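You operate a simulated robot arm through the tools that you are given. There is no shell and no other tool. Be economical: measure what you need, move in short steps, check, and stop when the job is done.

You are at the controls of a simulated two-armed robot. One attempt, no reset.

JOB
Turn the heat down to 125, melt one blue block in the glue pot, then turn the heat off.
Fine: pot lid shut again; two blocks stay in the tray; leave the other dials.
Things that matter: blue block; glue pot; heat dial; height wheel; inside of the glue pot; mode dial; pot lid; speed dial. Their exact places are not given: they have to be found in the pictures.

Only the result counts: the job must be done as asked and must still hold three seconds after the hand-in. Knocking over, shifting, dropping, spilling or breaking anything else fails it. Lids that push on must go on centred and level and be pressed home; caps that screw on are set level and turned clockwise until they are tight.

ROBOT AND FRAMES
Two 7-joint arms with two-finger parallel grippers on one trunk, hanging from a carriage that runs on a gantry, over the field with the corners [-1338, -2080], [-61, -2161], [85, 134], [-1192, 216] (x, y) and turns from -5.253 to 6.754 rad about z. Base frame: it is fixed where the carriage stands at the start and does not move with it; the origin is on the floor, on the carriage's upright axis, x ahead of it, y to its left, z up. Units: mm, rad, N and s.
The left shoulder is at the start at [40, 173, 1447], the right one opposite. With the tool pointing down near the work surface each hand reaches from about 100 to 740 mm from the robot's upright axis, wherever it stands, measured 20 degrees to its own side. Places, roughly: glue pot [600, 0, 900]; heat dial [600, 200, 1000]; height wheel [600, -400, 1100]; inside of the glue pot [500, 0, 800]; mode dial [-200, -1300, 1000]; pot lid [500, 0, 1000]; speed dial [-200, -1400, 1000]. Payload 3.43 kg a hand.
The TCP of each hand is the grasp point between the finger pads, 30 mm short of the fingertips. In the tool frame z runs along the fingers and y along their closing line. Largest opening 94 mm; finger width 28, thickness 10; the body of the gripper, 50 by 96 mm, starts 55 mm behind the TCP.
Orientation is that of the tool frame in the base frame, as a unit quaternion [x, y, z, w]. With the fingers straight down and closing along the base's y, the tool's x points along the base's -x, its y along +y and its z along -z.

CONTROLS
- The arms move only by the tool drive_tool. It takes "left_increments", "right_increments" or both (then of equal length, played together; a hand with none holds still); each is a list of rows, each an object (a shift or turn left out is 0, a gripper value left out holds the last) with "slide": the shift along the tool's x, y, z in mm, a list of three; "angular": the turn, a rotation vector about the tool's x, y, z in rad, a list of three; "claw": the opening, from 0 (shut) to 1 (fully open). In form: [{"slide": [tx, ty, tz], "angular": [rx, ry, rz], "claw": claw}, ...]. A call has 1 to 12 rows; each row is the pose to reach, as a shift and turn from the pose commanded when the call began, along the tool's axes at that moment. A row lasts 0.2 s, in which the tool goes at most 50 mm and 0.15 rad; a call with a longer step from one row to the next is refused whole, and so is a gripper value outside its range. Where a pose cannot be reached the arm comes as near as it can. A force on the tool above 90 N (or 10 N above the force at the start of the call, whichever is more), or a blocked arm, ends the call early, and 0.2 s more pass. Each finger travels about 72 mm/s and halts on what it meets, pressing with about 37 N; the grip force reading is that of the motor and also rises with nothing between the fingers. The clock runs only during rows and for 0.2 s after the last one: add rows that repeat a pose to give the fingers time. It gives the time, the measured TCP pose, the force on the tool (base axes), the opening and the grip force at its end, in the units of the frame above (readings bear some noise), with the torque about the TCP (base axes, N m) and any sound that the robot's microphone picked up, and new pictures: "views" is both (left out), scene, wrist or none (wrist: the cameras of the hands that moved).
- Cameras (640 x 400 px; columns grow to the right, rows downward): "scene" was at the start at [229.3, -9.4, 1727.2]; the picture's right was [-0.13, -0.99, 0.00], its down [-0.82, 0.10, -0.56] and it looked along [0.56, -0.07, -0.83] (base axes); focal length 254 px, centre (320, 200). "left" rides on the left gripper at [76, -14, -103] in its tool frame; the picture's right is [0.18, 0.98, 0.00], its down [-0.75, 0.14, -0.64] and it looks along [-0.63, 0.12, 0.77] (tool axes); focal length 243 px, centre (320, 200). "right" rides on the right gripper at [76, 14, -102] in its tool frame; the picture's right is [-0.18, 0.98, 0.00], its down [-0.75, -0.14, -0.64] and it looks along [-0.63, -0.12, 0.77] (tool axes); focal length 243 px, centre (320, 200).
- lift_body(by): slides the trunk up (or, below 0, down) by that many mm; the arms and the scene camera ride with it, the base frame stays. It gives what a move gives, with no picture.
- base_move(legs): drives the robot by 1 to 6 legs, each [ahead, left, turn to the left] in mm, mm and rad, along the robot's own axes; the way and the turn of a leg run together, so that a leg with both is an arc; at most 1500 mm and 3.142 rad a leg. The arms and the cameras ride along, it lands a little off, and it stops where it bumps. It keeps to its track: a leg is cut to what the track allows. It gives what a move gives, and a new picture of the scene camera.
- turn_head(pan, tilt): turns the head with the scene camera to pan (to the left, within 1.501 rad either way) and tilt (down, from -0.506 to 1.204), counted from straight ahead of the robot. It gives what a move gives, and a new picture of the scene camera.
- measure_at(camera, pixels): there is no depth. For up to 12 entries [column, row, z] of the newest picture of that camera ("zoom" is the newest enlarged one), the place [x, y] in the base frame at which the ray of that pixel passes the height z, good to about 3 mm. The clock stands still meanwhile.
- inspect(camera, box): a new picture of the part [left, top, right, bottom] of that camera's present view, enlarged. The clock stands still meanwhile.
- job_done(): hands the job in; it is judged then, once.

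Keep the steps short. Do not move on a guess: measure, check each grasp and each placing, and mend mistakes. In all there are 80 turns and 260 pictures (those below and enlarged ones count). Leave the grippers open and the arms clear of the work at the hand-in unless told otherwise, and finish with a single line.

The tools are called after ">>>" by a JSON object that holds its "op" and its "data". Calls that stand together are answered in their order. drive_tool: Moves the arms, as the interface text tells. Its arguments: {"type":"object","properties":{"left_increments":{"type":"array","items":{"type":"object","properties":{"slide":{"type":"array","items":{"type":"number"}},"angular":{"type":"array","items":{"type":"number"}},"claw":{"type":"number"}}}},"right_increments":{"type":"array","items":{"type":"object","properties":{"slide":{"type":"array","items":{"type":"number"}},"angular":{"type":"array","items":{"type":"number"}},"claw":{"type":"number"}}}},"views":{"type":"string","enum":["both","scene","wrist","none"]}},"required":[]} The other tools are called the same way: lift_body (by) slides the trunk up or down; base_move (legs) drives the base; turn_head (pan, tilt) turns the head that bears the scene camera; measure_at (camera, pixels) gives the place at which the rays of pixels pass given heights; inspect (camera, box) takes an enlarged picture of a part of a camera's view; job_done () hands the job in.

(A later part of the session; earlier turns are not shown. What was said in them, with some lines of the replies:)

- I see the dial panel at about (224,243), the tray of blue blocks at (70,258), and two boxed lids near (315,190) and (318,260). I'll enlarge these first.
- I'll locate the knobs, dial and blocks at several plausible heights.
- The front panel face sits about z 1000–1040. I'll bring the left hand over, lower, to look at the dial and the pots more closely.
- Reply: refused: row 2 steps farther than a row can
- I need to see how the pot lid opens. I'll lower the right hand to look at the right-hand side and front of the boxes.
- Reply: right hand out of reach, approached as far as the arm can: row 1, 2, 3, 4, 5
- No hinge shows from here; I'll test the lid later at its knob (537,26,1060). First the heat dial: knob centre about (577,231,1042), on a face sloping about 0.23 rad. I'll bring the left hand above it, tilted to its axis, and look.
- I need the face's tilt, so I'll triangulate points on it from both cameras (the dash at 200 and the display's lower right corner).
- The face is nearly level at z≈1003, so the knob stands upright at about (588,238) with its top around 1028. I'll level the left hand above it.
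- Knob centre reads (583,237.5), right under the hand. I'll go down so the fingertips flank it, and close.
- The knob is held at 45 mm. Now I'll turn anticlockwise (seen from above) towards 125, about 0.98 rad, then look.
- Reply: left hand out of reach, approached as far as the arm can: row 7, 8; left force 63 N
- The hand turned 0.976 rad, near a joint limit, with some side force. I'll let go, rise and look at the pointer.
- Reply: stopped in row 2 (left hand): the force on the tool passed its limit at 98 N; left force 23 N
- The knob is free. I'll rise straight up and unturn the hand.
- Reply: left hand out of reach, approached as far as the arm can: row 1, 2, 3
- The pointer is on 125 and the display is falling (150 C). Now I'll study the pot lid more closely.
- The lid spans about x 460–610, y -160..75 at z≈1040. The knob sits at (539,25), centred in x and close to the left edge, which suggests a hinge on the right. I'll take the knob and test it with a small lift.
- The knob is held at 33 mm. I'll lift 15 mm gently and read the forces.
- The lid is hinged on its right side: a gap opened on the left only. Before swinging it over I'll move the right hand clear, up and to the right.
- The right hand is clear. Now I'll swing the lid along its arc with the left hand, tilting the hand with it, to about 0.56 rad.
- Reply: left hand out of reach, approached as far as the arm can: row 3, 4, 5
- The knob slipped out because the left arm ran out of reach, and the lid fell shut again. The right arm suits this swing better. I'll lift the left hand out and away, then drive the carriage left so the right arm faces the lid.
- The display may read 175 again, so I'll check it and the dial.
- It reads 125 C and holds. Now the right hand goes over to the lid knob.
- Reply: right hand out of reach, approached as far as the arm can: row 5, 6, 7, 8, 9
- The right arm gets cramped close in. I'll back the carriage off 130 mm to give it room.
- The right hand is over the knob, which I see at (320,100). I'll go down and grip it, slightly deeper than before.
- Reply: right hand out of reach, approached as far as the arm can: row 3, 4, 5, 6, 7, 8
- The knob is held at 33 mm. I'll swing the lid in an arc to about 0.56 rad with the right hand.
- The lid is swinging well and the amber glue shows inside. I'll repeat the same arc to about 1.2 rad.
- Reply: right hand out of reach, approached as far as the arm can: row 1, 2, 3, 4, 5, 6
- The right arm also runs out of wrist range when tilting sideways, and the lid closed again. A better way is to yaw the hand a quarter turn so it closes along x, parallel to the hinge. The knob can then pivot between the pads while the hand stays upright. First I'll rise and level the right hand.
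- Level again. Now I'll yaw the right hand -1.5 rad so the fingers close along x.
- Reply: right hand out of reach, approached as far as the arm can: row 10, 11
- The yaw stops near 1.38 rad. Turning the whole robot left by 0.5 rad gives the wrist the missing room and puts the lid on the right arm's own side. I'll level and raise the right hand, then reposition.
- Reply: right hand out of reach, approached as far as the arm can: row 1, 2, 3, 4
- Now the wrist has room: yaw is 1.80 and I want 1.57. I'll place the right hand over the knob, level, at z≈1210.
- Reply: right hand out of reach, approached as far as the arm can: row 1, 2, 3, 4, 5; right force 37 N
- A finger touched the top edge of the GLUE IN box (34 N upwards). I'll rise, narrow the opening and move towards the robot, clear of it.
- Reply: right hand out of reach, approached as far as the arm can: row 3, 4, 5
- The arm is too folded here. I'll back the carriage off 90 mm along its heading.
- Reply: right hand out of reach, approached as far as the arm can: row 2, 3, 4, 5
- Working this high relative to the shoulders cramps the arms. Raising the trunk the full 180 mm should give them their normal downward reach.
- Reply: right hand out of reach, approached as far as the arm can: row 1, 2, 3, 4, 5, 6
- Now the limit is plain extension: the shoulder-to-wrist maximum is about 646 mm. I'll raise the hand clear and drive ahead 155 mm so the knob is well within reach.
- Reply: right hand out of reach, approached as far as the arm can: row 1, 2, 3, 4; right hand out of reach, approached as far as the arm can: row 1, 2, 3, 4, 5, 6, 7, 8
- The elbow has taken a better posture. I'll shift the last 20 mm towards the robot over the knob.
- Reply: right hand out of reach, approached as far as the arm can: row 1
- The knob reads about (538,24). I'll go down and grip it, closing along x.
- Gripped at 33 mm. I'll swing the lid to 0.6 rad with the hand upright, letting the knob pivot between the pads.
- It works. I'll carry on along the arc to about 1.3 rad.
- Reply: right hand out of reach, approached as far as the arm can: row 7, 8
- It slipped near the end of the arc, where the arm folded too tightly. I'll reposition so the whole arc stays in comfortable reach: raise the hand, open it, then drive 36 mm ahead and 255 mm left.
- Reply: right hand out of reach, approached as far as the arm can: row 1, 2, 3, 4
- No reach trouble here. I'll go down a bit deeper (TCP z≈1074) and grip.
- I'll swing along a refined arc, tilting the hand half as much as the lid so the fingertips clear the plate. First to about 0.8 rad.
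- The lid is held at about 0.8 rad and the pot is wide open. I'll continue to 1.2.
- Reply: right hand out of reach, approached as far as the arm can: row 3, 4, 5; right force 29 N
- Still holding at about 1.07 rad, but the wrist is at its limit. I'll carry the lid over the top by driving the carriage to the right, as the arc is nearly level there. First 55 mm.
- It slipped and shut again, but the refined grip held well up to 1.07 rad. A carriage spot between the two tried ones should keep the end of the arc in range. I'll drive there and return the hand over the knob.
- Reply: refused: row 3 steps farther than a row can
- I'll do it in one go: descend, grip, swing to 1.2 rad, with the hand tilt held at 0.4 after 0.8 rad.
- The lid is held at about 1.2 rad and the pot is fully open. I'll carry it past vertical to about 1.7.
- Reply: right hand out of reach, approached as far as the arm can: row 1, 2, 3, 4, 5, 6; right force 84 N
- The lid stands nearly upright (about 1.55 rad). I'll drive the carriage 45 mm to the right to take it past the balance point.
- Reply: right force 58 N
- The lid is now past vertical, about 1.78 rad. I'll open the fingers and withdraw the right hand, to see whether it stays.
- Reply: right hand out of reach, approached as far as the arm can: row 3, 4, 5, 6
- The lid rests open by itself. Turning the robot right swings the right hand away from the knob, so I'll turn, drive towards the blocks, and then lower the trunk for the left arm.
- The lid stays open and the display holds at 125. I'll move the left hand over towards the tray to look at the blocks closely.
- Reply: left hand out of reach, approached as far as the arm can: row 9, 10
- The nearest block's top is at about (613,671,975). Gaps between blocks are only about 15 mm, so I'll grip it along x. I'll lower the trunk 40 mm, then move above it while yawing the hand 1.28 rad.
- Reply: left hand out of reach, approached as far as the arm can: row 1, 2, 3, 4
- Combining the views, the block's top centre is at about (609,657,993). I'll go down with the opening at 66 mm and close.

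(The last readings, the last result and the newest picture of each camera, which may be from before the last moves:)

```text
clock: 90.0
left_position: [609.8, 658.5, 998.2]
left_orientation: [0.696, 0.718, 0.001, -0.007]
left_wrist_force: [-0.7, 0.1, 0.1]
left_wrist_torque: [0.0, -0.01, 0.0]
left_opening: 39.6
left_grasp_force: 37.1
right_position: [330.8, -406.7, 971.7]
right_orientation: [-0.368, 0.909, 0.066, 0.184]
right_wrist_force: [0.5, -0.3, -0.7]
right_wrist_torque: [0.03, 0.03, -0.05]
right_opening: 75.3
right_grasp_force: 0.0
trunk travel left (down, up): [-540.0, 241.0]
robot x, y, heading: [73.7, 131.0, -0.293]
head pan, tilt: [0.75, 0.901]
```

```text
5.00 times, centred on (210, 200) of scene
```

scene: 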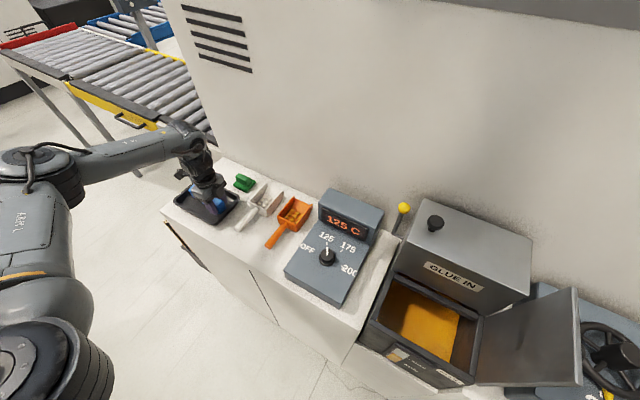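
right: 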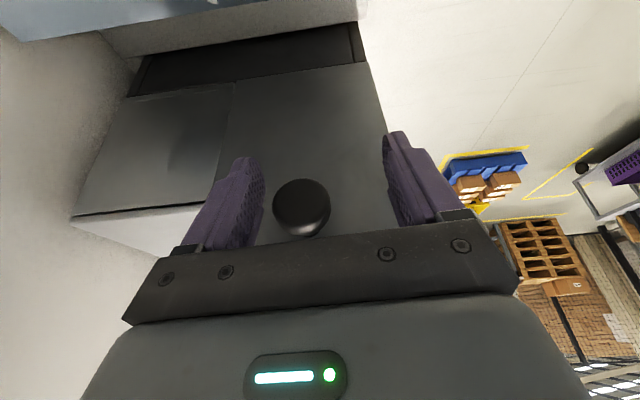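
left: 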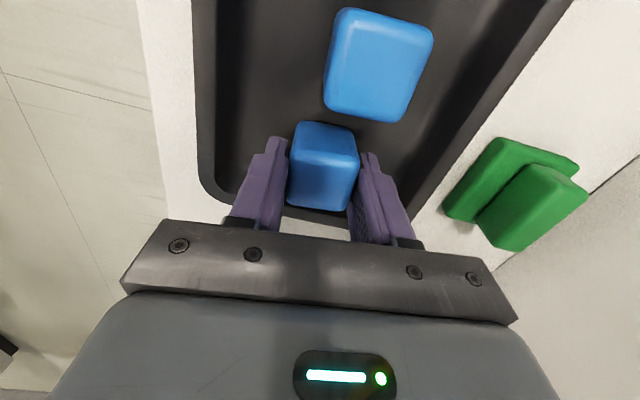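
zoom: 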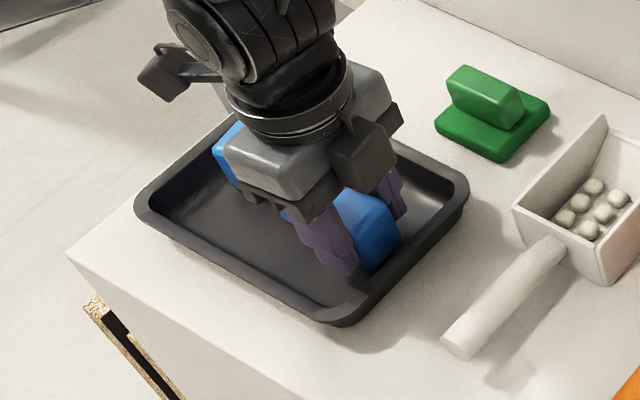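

The block is held (39.6 mm). I'll lift it straight up, raise the trunk, and drive over towards the pot.

>>> {"op": "drive_tool", "data": {"left_increments": [{"slide": [0, 0, -20]}, {"slide": [0, 0, -50]}, {"slide": [0, 0, -90]}, {"slide": [0, 0, -130]}, {"slide": [0, 0, -150]}, {"slide": [0, 0, -150]}], "views": "wrist"}}

>>> {"op": "lift_body", "data": {"by": 200}}

>>> {"op": "base_move", "data": {"legs": [[-81, -198, 0], [0, 0, -0.16]]}}

```text
clock: 91.3
left_position: [625.7, 659.8, 1128.5]
left_orientation: [0.697, 0.717, 0.0, -0.008]
left_wrist_force: [-0.5, -0.7, -0.4]
left_wrist_torque: [0.01, -0.01, -0.01]
left_opening: 39.4
left_grasp_force: 37.0
left hand out of reach, approached as far as the arm can: row 3, 4, 5, 6
right_position: [332.0, -406.5, 971.7]
right_orientation: [-0.368, 0.909, 0.067, 0.185]
right_wrist_force: [0.6, 0.1, 0.6]
right_wrist_torque: [0.01, 0.0, -0.01]
right_opening: 75.3
right_grasp_force: 0.0
trunk travel left (down, up): [-540.0, 241.0]
robot x, y, heading: [71.2, 126.8, -0.292]
head pan, tilt: [0.75, 0.901]
```

left: 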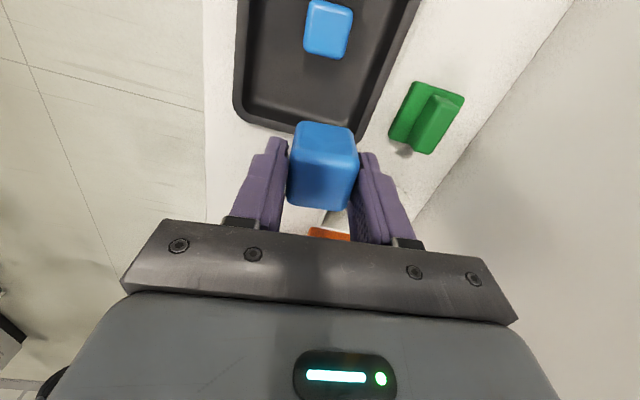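

```text
clock: 93.5
left_position: [624.4, 658.2, 1328.8]
left_orientation: [0.696, 0.718, 0.0, -0.008]
left_wrist_force: [0.5, -0.2, -1.9]
left_wrist_torque: [0.0, -0.01, -0.02]
left_opening: 39.4
left_grasp_force: 37.3
right_position: [331.3, -406.5, 1172.5]
right_orientation: [-0.368, 0.909, 0.067, 0.185]
right_wrist_force: [0.2, 0.5, -0.4]
right_wrist_torque: [0.01, -0.02, 0.04]
right_opening: 75.3
right_grasp_force: 0.0
trunk travel left (down, up): [-740.0, 41.0]
robot x, y, heading: [72.5, 127.3, -0.29]
head pan, tilt: [0.75, 0.901]
```

```text
clock: 95.8
left_position: [566.5, 398.9, 1328.9]
left_orientation: [0.751, 0.66, 0.001, -0.009]
left_wrist_force: [-0.4, -0.3, -1.1]
left_wrist_torque: [0.0, 0.0, 0.03]
left_opening: 39.5
left_grasp_force: 37.0
right_position: [108.7, -607.5, 1171.6]
right_orientation: [-0.296, 0.935, 0.051, 0.189]
right_wrist_force: [0.1, -0.7, 0.1]
right_wrist_torque: [-0.02, -0.01, 0.01]
right_opening: 75.4
right_grasp_force: 0.1
trunk travel left (down, up): [-740.0, 41.0]
robot x, y, heading: [-60.8, -38.4, -0.446]
head pan, tilt: [0.75, 0.901]
```

scene: 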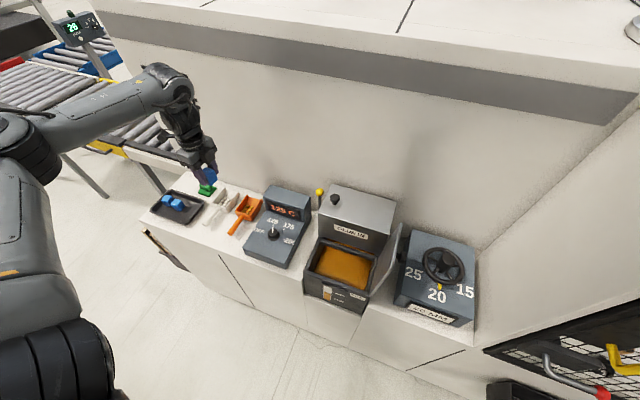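

Two blocks remain in the tray, one in hand. Next I'll carry it across to above the pot.

>>> {"op": "drive_tool", "data": {"left_increments": [{"slide": [-41, 2, 0]}, {"slide": [-82, 4, 0]}, {"slide": [-123, 7, 0]}, {"slide": [-164, 9, 10]}, {"slide": [-205, 11, 20]}, {"slide": [-246, 13, 30], "angular": [0, 0, -0.05]}, {"slide": [-287, 15, 45], "angular": [0, 0, -0.1]}, {"slide": [-328, 18, 60], "angular": [0, 0, -0.14]}, {"slide": [-369, 20, 80], "angular": [0, 0, -0.14]}, {"slide": [-410, 22, 100], "angular": [0, 0, -0.14]}, {"slide": [-410, 22, 100], "angular": [0, 0, -0.14]}]}}

```text
clock: 98.2
left_position: [535.3, -9.6, 1222.9]
left_orientation: [0.704, 0.711, 0.002, -0.007]
left_wrist_force: [0.0, -0.6, -1.0]
left_wrist_torque: [-0.01, -0.01, 0.03]
left_opening: 39.4
left_grasp_force: 37.1
right_position: [109.4, -607.0, 1171.7]
right_orientation: [-0.296, 0.935, 0.051, 0.189]
right_wrist_force: [-0.1, 0.1, -0.5]
right_wrist_torque: [-0.01, -0.06, 0.0]
right_opening: 75.2
right_grasp_force: 0.0
trunk travel left (down, up): [-740.0, 41.0]
robot x, y, heading: [-64.2, -33.5, -0.45]
head pan, tilt: [0.75, 0.901]
```

scene: 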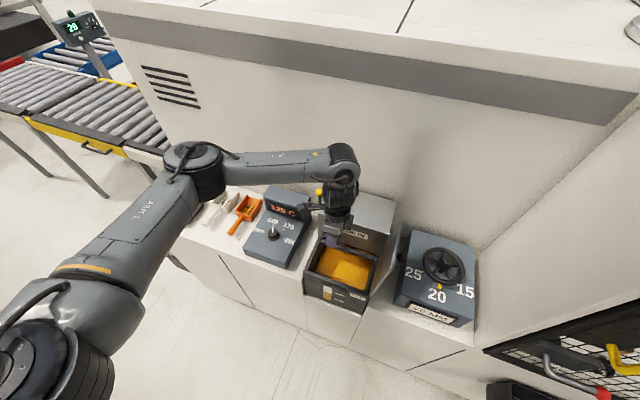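
left: 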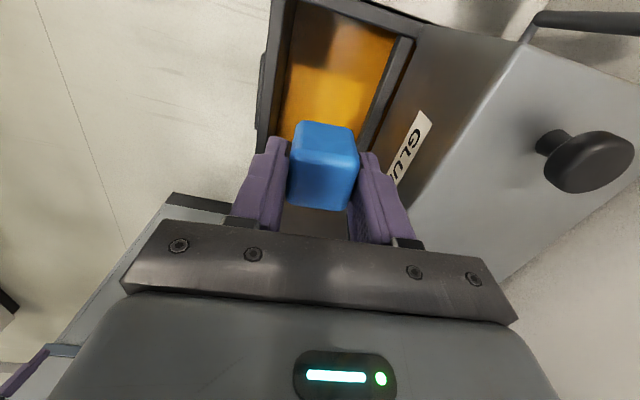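

I'll check the pot's inner rim and glue level before lowering.

>>> {"op": "measure_at", "data": {"camera": "left", "pixels": [[285, 60, 1030], [392, 60, 1030], [282, 100, 1030], [365, 130, 1030], [340, 20, 1030]]}}

>>> {"op": "measure_at", "data": {"camera": "scene", "pixels": [[319, 241, 1030], [377, 258, 1030], [363, 299, 1030], [307, 271, 1030], [345, 270, 930], [345, 270, 960]]}}

>>> {"op": "inspect", "data": {"camera": "scene", "box": [290, 180, 410, 310]}}

```text
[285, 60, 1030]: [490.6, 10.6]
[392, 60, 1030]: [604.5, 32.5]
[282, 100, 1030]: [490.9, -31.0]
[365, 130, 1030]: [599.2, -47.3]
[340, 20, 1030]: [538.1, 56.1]
```

```text
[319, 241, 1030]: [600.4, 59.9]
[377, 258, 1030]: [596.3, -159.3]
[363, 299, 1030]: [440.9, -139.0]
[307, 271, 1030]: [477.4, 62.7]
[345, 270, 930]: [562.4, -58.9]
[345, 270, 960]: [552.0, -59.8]
```

```text
3.08 times, centred on (350, 245) of scene
```

zoom: 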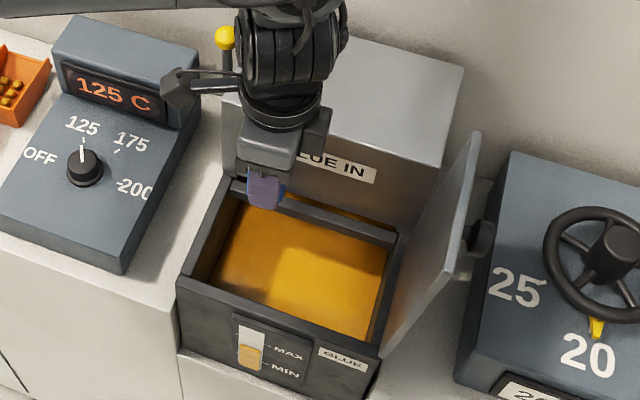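

The inner opening spans roughly x 488–592, y -145..60. I'll lower the block to the middle, release it inside just above the glue, and rise again.

>>> {"op": "drive_tool", "data": {"left_increments": [{"slide": [-15, 0, 45]}, {"slide": [-30, 0, 90]}, {"slide": [-30, 0, 135]}, {"slide": [-30, 0, 180]}, {"slide": [-30, 0, 220]}, {"slide": [-30, 0, 229]}, {"slide": [-30, 0, 229], "claw": 0.62}, {"slide": [-30, 0, 229], "claw": 0.62}, {"slide": [-30, 0, 200], "claw": 0.62}, {"slide": [-30, 0, 155], "claw": 0.62}, {"slide": [-30, 0, 110], "claw": 0.62}, {"slide": [-30, 0, 65], "claw": 0.62}]}}

>>> {"op": "inspect", "data": {"camera": "scene", "box": [290, 180, 410, 310]}}

```text
clock: 100.8
left_position: [534.2, -36.7, 1157.7]
left_orientation: [0.703, 0.711, 0.002, -0.009]
left_wrist_force: [0.0, 0.7, -1.4]
left_wrist_torque: [0.02, -0.05, 0.02]
left_opening: 58.3
left_grasp_force: 0.1
right_position: [109.0, -607.2, 1171.5]
right_orientation: [-0.294, 0.935, 0.051, 0.19]
right_wrist_force: [-0.3, -0.3, -0.1]
right_wrist_torque: [-0.02, -0.01, -0.02]
right_opening: 75.2
right_grasp_force: 0.1
trunk travel left (down, up): [-740.0, 41.0]
robot x, y, heading: [-63.6, -39.7, -0.451]
head pan, tilt: [0.75, 0.901]
```

scene: 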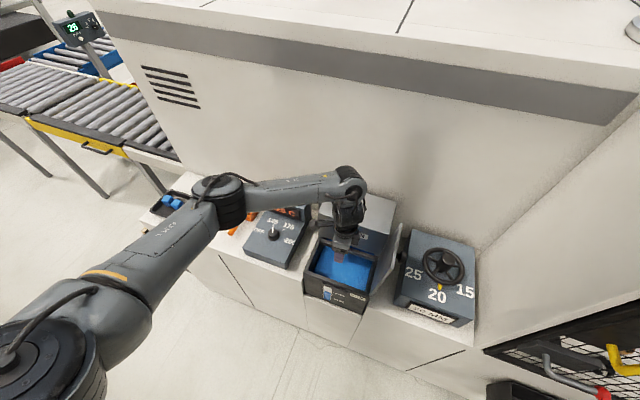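
left: 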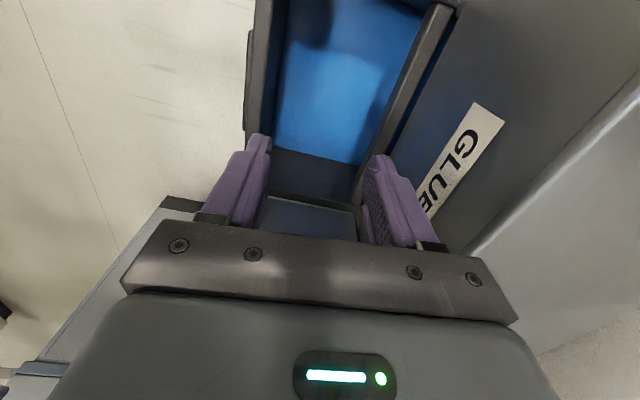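

```text
3.08 times, centred on (350, 245) of scene
```

zoom: 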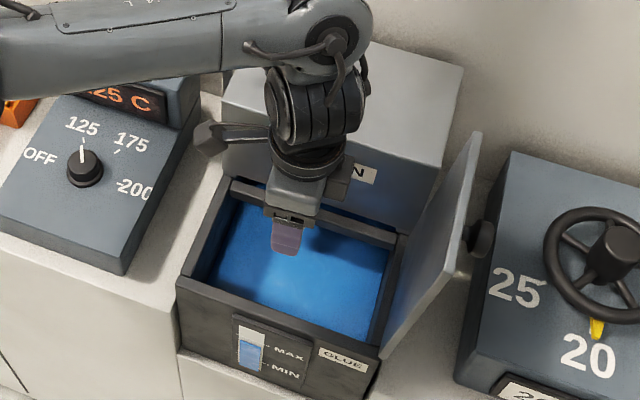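

The pot's glue is now blue and the gauge is up at MAX, so the block has melted. Next is closing the lid: I'll raise the left hand above the lid edge (about 1261), with the trunk at the top.

>>> {"op": "drive_tool", "data": {"left_increments": [{"slide": [0, 0, -40], "claw": 0}, {"slide": [0, 0, -80], "claw": 0}, {"slide": [0, 0, -120], "claw": 0}, {"slide": [0, 0, -125], "claw": 0}], "views": "none"}}

>>> {"op": "lift_body", "data": {"by": 40}}

>>> {"op": "measure_at", "data": {"camera": "scene", "pixels": [[403, 224, 1260], [371, 284, 1260], [410, 254, 1205]]}}

```text
clock: 101.8
left_position: [536.5, -38.7, 1282.3]
left_orientation: [0.703, 0.711, 0.002, -0.008]
left_wrist_force: [-0.2, -0.5, 0.1]
left_wrist_torque: [0.0, 0.02, -0.02]
left_opening: 0.0
left_grasp_force: 32.9
right_position: [107.9, -606.8, 1171.6]
right_orientation: [-0.295, 0.935, 0.052, 0.189]
right_wrist_force: [0.1, -0.5, 0.0]
right_wrist_torque: [0.0, 0.01, 0.0]
right_opening: 74.8
right_grasp_force: 0.0
trunk travel left (down, up): [-740.0, 41.0]
robot x, y, heading: [-61.4, -34.4, -0.448]
head pan, tilt: [0.75, 0.901]
```

```text
clock: 102.7
left_position: [536.0, -39.3, 1322.6]
left_orientation: [0.703, 0.711, 0.002, -0.009]
left_wrist_force: [0.5, 0.3, -0.4]
left_wrist_torque: [0.0, 0.0, 0.01]
left_opening: 0.0
left_grasp_force: 32.7
right_position: [109.1, -606.0, 1212.4]
right_orientation: [-0.295, 0.935, 0.052, 0.189]
right_wrist_force: [-1.1, 0.3, -0.4]
right_wrist_torque: [-0.04, 0.0, 0.02]
right_opening: 75.2
right_grasp_force: 0.0
trunk travel left (down, up): [-780.0, 1.0]
robot x, y, heading: [-63.7, -37.0, -0.449]
head pan, tilt: [0.75, 0.901]
```

```text
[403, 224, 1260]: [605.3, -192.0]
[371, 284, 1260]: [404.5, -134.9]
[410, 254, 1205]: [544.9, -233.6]
```

Clear at 1322. I'll move the hand sideways over the lid to its right side.

>>> {"op": "drive_tool", "data": {"left_increments": [{"slide": [-43, 0, 0]}, {"slide": [-86, 0, 0]}, {"slide": [-129, 0, 0]}, {"slide": [-172, 0, 0]}, {"slide": [-215, 0, 0]}, {"slide": [-262, 0, 0]}, {"slide": [-262, 0, 0]}]}}

```text
clock: 104.3
left_position: [527.7, -299.7, 1319.3]
left_orientation: [0.703, 0.711, 0.001, -0.008]
left_wrist_force: [0.1, -0.4, 0.0]
left_wrist_torque: [0.04, -0.04, 0.02]
left_opening: 0.0
left_grasp_force: 33.1
left hand out of reach, approached as far as the arm can: row 6, 7
right_position: [107.8, -607.6, 1213.0]
right_orientation: [-0.295, 0.935, 0.052, 0.189]
right_wrist_force: [-0.1, -0.6, -0.1]
right_wrist_torque: [0.03, -0.01, -0.04]
right_opening: 75.1
right_grasp_force: 0.0
trunk travel left (down, up): [-780.0, 1.0]
robot x, y, heading: [-62.3, -32.2, -0.455]
head pan, tilt: [0.75, 0.901]
```

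scene: 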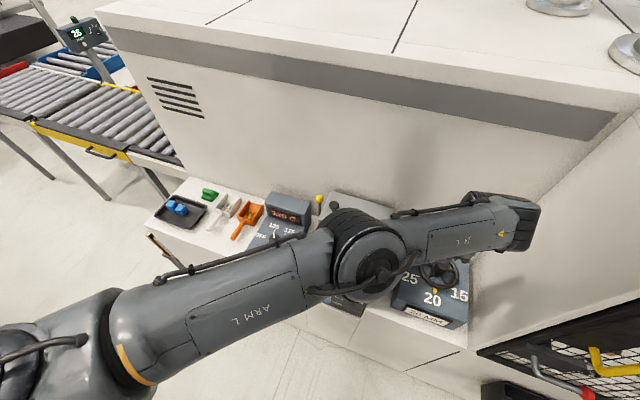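
left: 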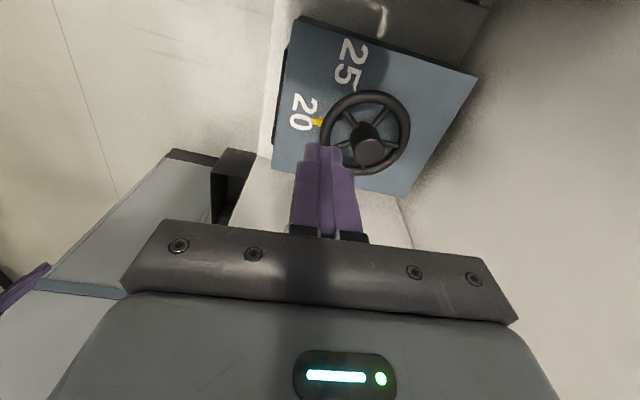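

Now at (528,-300,1319), right of the lid. I'll lower with the trunk by 85 mm so the closed fingers sit behind the knob, then sweep left to tip the lid shut.

>>> {"op": "lift_body", "data": {"by": -85}}

>>> {"op": "drive_tool", "data": {"left_increments": [{"slide": [20, 0, 0]}, {"slide": [40, 0, 0]}, {"slide": [60, 0, 0]}, {"slide": [80, 0, 0]}, {"slide": [100, 0, 0]}, {"slide": [120, 0, 0]}, {"slide": [140, 0, 0]}, {"slide": [160, 0, 0]}, {"slide": [180, 0, 0]}, {"slide": [200, 0, 0]}, {"slide": [200, 0, 0]}]}}

```text
clock: 105.5
left_position: [527.7, -299.0, 1235.8]
left_orientation: [0.703, 0.711, 0.002, -0.007]
left_wrist_force: [-0.2, -0.3, 0.3]
left_wrist_torque: [0.01, -0.01, 0.02]
left_opening: 0.0
left_grasp_force: 33.6
right_position: [109.2, -606.9, 1127.7]
right_orientation: [-0.294, 0.935, 0.052, 0.189]
right_wrist_force: [-0.7, -0.6, 0.0]
right_wrist_torque: [-0.04, 0.01, 0.01]
right_opening: 75.2
right_grasp_force: 0.1
trunk travel left (down, up): [-695.0, 86.0]
robot x, y, heading: [-63.7, -37.9, -0.447]
head pan, tilt: [0.75, 0.901]
```

```text
clock: 107.9
left_position: [526.8, -100.6, 1237.1]
left_orientation: [0.703, 0.711, 0.002, -0.006]
left_wrist_force: [0.0, 0.5, 0.7]
left_wrist_torque: [-0.03, 0.0, -0.01]
left_opening: 0.1
left_grasp_force: 32.9
right_position: [109.2, -606.5, 1126.6]
right_orientation: [-0.295, 0.935, 0.052, 0.189]
right_wrist_force: [0.2, -0.7, 0.8]
right_wrist_torque: [-0.01, 0.04, -0.02]
right_opening: 75.3
right_grasp_force: 0.1
trunk travel left (down, up): [-695.0, 86.0]
robot x, y, heading: [-63.7, -34.8, -0.449]
head pan, tilt: [0.75, 0.901]
```

scene: 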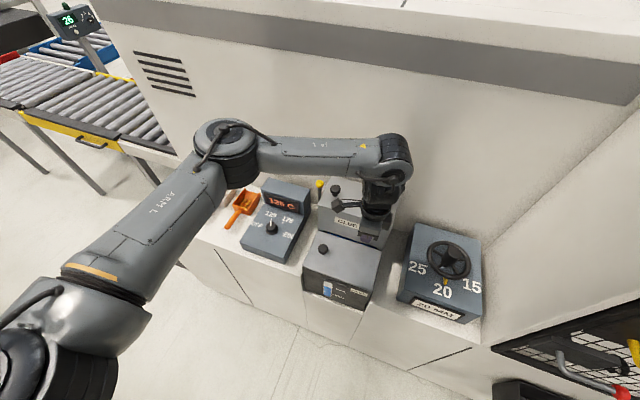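
left: 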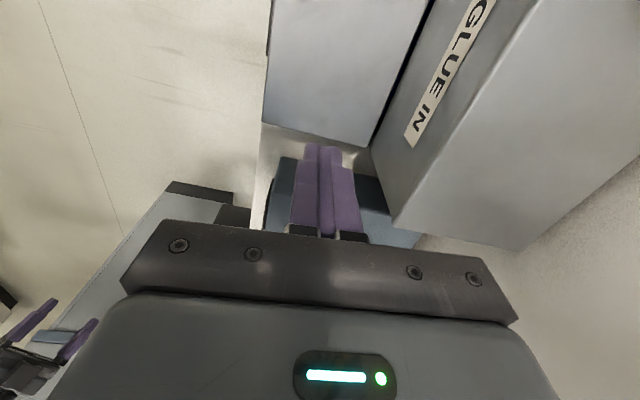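

The lid is shut again, with blue in the gauge. Now I'll take the left hand over to the heat dial.

>>> {"op": "drive_tool", "data": {"left_increments": [{"slide": [42, 0, 0], "claw": 0}, {"slide": [84, 0, 0], "claw": 0}, {"slide": [126, 0, 0], "claw": 0}, {"slide": [168, 0, 0], "claw": 0.2}, {"slide": [210, 0, 0], "claw": 0.5}, {"slide": [250, 15, 10], "claw": 0.7}, {"slide": [285, 35, 30], "claw": 0.7}, {"slide": [315, 56, 60], "claw": 0.7}, {"slide": [338, 56, 95], "claw": 0.7}, {"slide": [338, 56, 130], "claw": 0.7}, {"slide": [338, 56, 130], "claw": 0.7}]}}

>>> {"op": "inspect", "data": {"camera": "left", "box": [200, 60, 440, 210]}}

>>> {"op": "measure_at", "data": {"camera": "left", "pixels": [[320, 134, 1028], [300, 134, 1028], [340, 134, 1028], [320, 120, 1028], [320, 150, 1028]]}}

```text
clock: 110.3
left_position: [578.2, 240.4, 1109.7]
left_orientation: [0.703, 0.711, 0.002, -0.007]
left_wrist_force: [0.5, 0.4, -0.2]
left_wrist_torque: [-0.02, 0.01, -0.01]
left_opening: 66.1
left_grasp_force: 0.2
right_position: [109.0, -605.6, 1126.8]
right_orientation: [-0.295, 0.935, 0.052, 0.189]
right_wrist_force: [-0.3, 0.2, -0.6]
right_wrist_torque: [0.03, 0.01, -0.01]
right_opening: 75.2
right_grasp_force: 0.2
trunk travel left (down, up): [-695.0, 86.0]
robot x, y, heading: [-65.1, -36.2, -0.45]
head pan, tilt: [0.75, 0.901]
```

scene: 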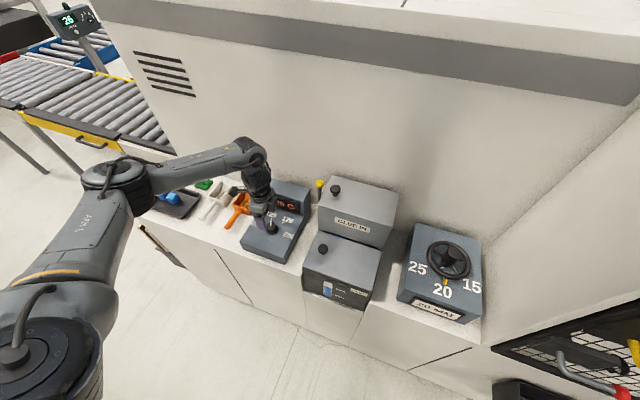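
left: 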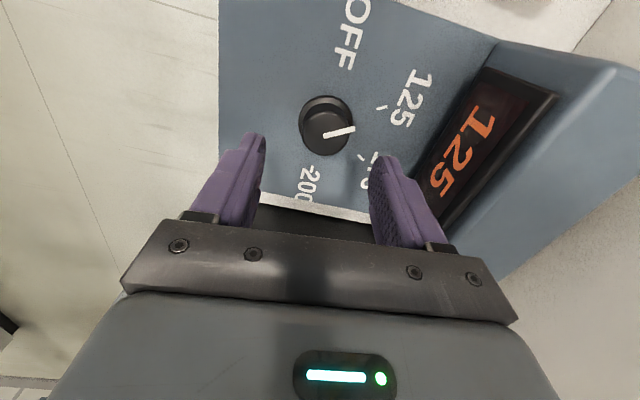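

```text
2.67 times, centred on (320, 135) of left
```

zoom: 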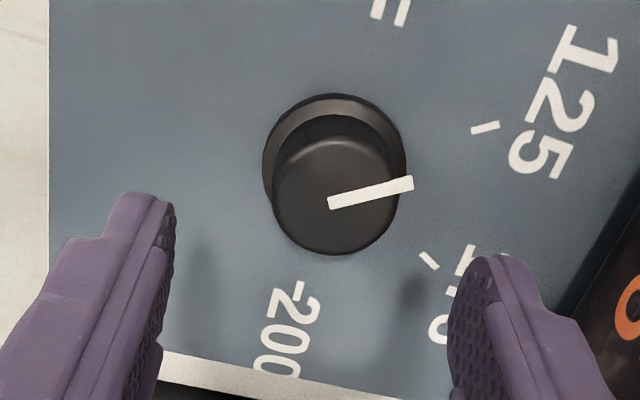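

```text
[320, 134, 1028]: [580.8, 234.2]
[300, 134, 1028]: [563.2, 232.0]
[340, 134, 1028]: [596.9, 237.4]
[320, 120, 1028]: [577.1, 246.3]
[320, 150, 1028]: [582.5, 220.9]
```

The dial is right below, centre about (584,237). I'll descend, grip, and turn 1.05 rad anticlockwise, from 125 to OFF.

>>> {"op": "drive_tool", "data": {"left_increments": [{"slide": [-3.5, 6, 34], "claw": 0.7}, {"slide": [-3.5, 6, 68], "claw": 0.7}, {"slide": [-3.5, 6, 68], "claw": 0.3}, {"slide": [-3.5, 6, 68], "claw": 0.3}, {"slide": [-3.5, 6, 68], "angular": [0, 0, -0.13], "claw": 0.3}, {"slide": [-3.5, 6, 68], "angular": [0, 0, -0.27], "claw": 0.3}, {"slide": [-3.5, 6, 68], "angular": [0, 0, -0.41], "claw": 0.3}, {"slide": [-3.5, 6, 68], "angular": [0, 0, -0.55], "claw": 0.3}, {"slide": [-3.5, 6, 68], "angular": [0, 0, -0.69], "claw": 0.3}, {"slide": [-3.5, 6, 68], "angular": [0, 0, -0.83], "claw": 0.3}, {"slide": [-3.5, 6, 68], "angular": [0, 0, -0.96], "claw": 0.3}, {"slide": [-3.5, 6, 68], "angular": [0, 0, -1.06], "claw": 0.3}], "views": "wrist"}}

```text
clock: 112.9
left_position: [582.3, 237.9, 1043.0]
left_orientation: [0.247, 0.969, 0.006, -0.005]
left_wrist_force: [14.6, 5.9, -30.6]
left_wrist_torque: [0.07, -0.57, -0.79]
left_opening: 45.1
left_grasp_force: 45.0
right_position: [109.1, -606.7, 1126.7]
right_orientation: [-0.294, 0.935, 0.052, 0.189]
right_wrist_force: [0.2, 0.2, 0.5]
right_wrist_torque: [0.02, 0.03, -0.02]
right_opening: 75.2
right_grasp_force: 0.1
trunk travel left (down, up): [-695.0, 86.0]
robot x, y, heading: [-61.6, -35.9, -0.45]
head pan, tilt: [0.75, 0.901]
```

left: 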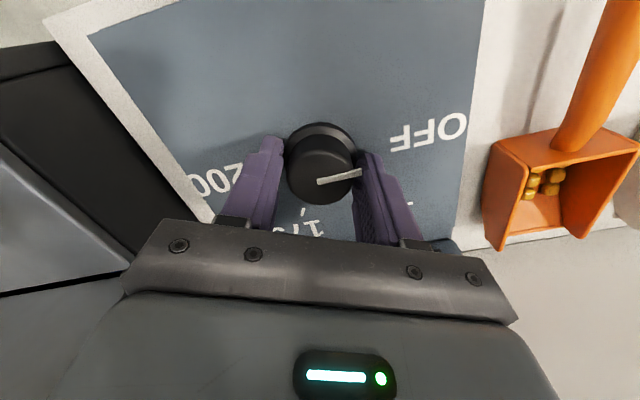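

The turn is done and the pointer looks towards OFF. I'll release, rise and check the dial, display and lid.

>>> {"op": "drive_tool", "data": {"left_increments": [{"claw": 0.75}, {"claw": 0.75}, {"slide": [0, 0, -15], "claw": 0.75}, {"slide": [0, 0, -50], "claw": 0.75}, {"slide": [0, 0, -90], "claw": 1}, {"slide": [0, 0, -130], "claw": 1}, {"slide": [0, 0, -130], "claw": 1}]}}

>>> {"op": "inspect", "data": {"camera": "left", "box": [200, 60, 440, 210]}}

>>> {"op": "inspect", "data": {"camera": "scene", "box": [240, 170, 400, 310]}}

```text
clock: 114.5
left_position: [583.7, 236.3, 1172.0]
left_orientation: [0.246, 0.969, 0.005, -0.005]
left_wrist_force: [0.7, 0.1, -0.6]
left_wrist_torque: [0.02, 0.0, -0.03]
left_opening: 93.8
left_grasp_force: 0.0
right_position: [109.4, -607.8, 1126.8]
right_orientation: [-0.295, 0.935, 0.051, 0.188]
right_wrist_force: [-0.1, 0.0, -0.7]
right_wrist_torque: [0.0, -0.02, -0.01]
right_opening: 75.1
right_grasp_force: 0.1
trunk travel left (down, up): [-695.0, 86.0]
robot x, y, heading: [-63.3, -37.6, -0.452]
head pan, tilt: [0.75, 0.901]
```

scene: 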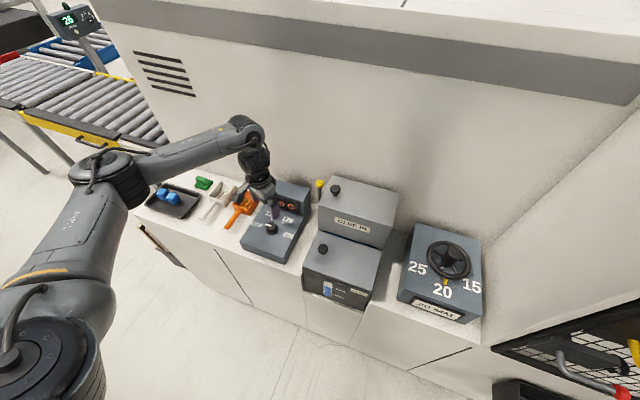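
left: 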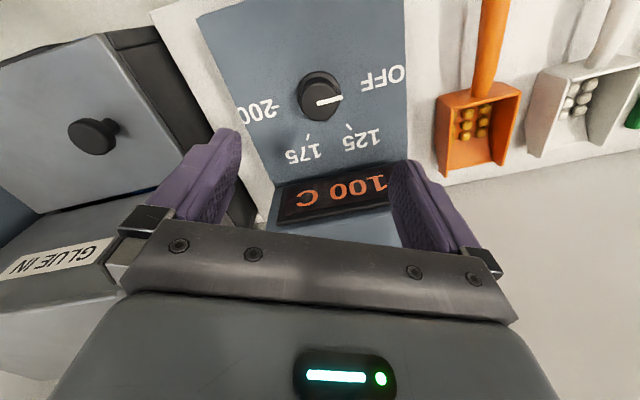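

```text
2.67 times, centred on (320, 135) of left
```

zoom: 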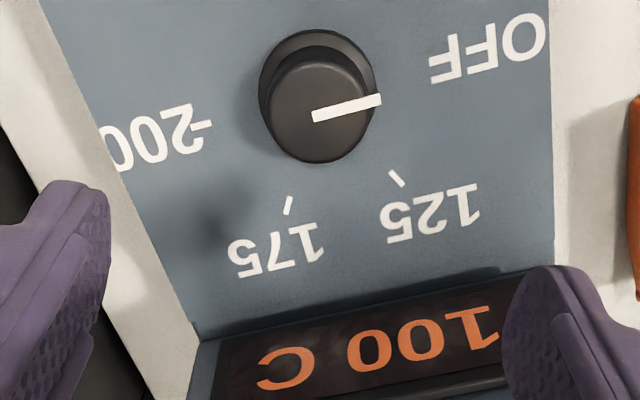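

```text
2.86 times, centred on (320, 240) of scene
```

zoom: 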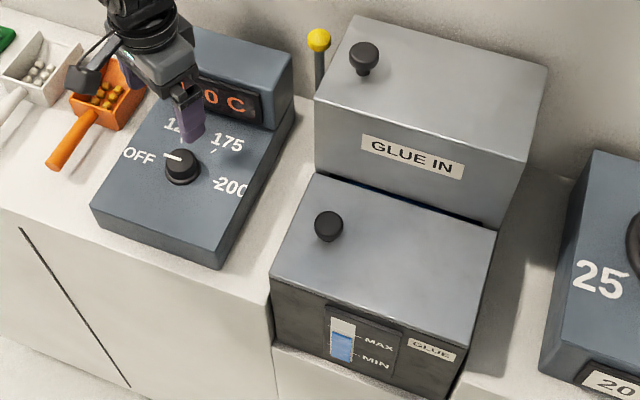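

The pointer is at OFF and the display is falling (100 C). The lid is shut and the glue is blue. I'll pull the left hand up clear, then check once more.

>>> {"op": "drive_tool", "data": {"left_increments": [{"slide": [0, 0, -40]}, {"slide": [0, 0, -80]}, {"slide": [0, 0, -110]}, {"slide": [0, 0, -110]}, {"slide": [0, 0, -110]}, {"slide": [0, 0, -110]}, {"slide": [0, 0, -110]}, {"slide": [0, 0, -110]}, {"slide": [0, 0, -110]}], "views": "wrist"}}

```text
clock: 116.5
left_position: [584.2, 233.8, 1282.8]
left_orientation: [0.247, 0.969, 0.005, -0.006]
left_wrist_force: [0.2, 0.1, 0.1]
left_wrist_torque: [0.0, -0.02, 0.0]
left_opening: 94.3
left_grasp_force: 0.1
right_position: [109.3, -606.9, 1126.2]
right_orientation: [-0.295, 0.935, 0.052, 0.19]
right_wrist_force: [-0.7, 0.1, 0.5]
right_wrist_torque: [-0.02, 0.01, 0.02]
right_opening: 74.8
right_grasp_force: 0.1
trunk travel left (down, up): [-695.0, 86.0]
robot x, y, heading: [-61.2, -36.2, -0.448]
head pan, tilt: [0.75, 0.901]
5 turns are left
```

left: 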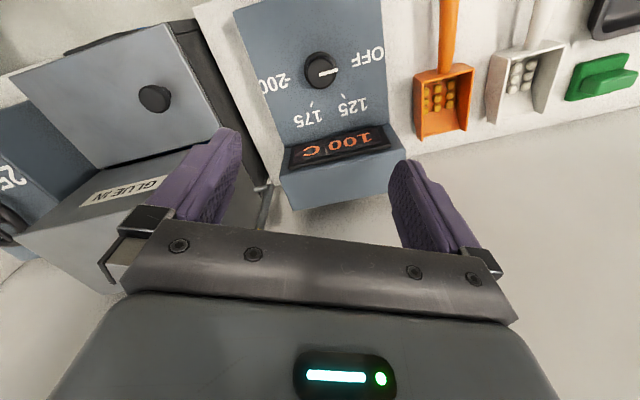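

It reads 100 C. I'll wait a little to confirm it keeps falling.

>>> {"op": "drive_tool", "data": {"left_increments": [{"claw": 1}, {"claw": 1}, {"claw": 1}, {"claw": 1}, {"claw": 1}, {"claw": 1}, {"claw": 1}, {"claw": 1}, {"claw": 1}, {"claw": 1}, {"claw": 1}, {"claw": 1}], "views": "none"}}

>>> {"op": "inspect", "data": {"camera": "left", "box": [220, 20, 420, 180]}}

```text
clock: 119.1
left_position: [583.9, 234.5, 1283.6]
left_orientation: [0.249, 0.968, 0.006, -0.005]
left_wrist_force: [0.0, 0.6, 0.8]
left_wrist_torque: [0.0, 0.02, 0.01]
left_opening: 93.8
left_grasp_force: 0.1
right_position: [108.0, -606.7, 1127.0]
right_orientation: [-0.296, 0.935, 0.052, 0.189]
right_wrist_force: [-0.5, -0.1, 0.8]
right_wrist_torque: [-0.01, -0.04, 0.01]
right_opening: 75.1
right_grasp_force: 0.0
trunk travel left (down, up): [-695.0, 86.0]
robot x, y, heading: [-64.7, -31.3, -0.451]
head pan, tilt: [0.75, 0.901]
```

```text
2.50 times, centred on (320, 100) of left
4 turns are left
```

zoom: 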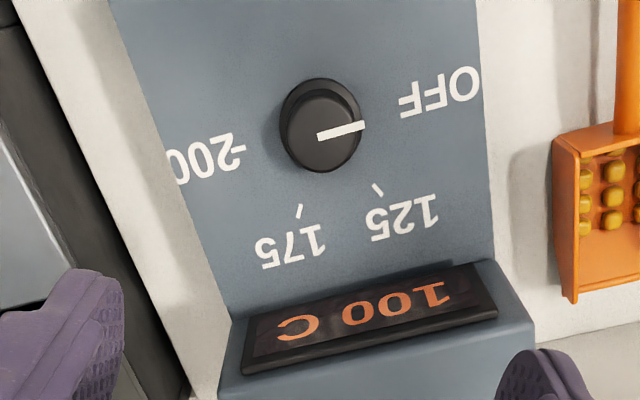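

The pointer lines up with OFF, the lid is shut, two blocks are in the tray, and the hands are open and clear. I'll hand the job in.

>>> {"op": "job_done", "data": {}}

```text
The job is handed in.
```

The heat went down to 125, one blue block was melted in the glue pot, the lid is shut again and the dial is at OFF; the display read 100 C at hand-in, two blocks are still in the tray, and the lid fell shut several times while I was getting it open.
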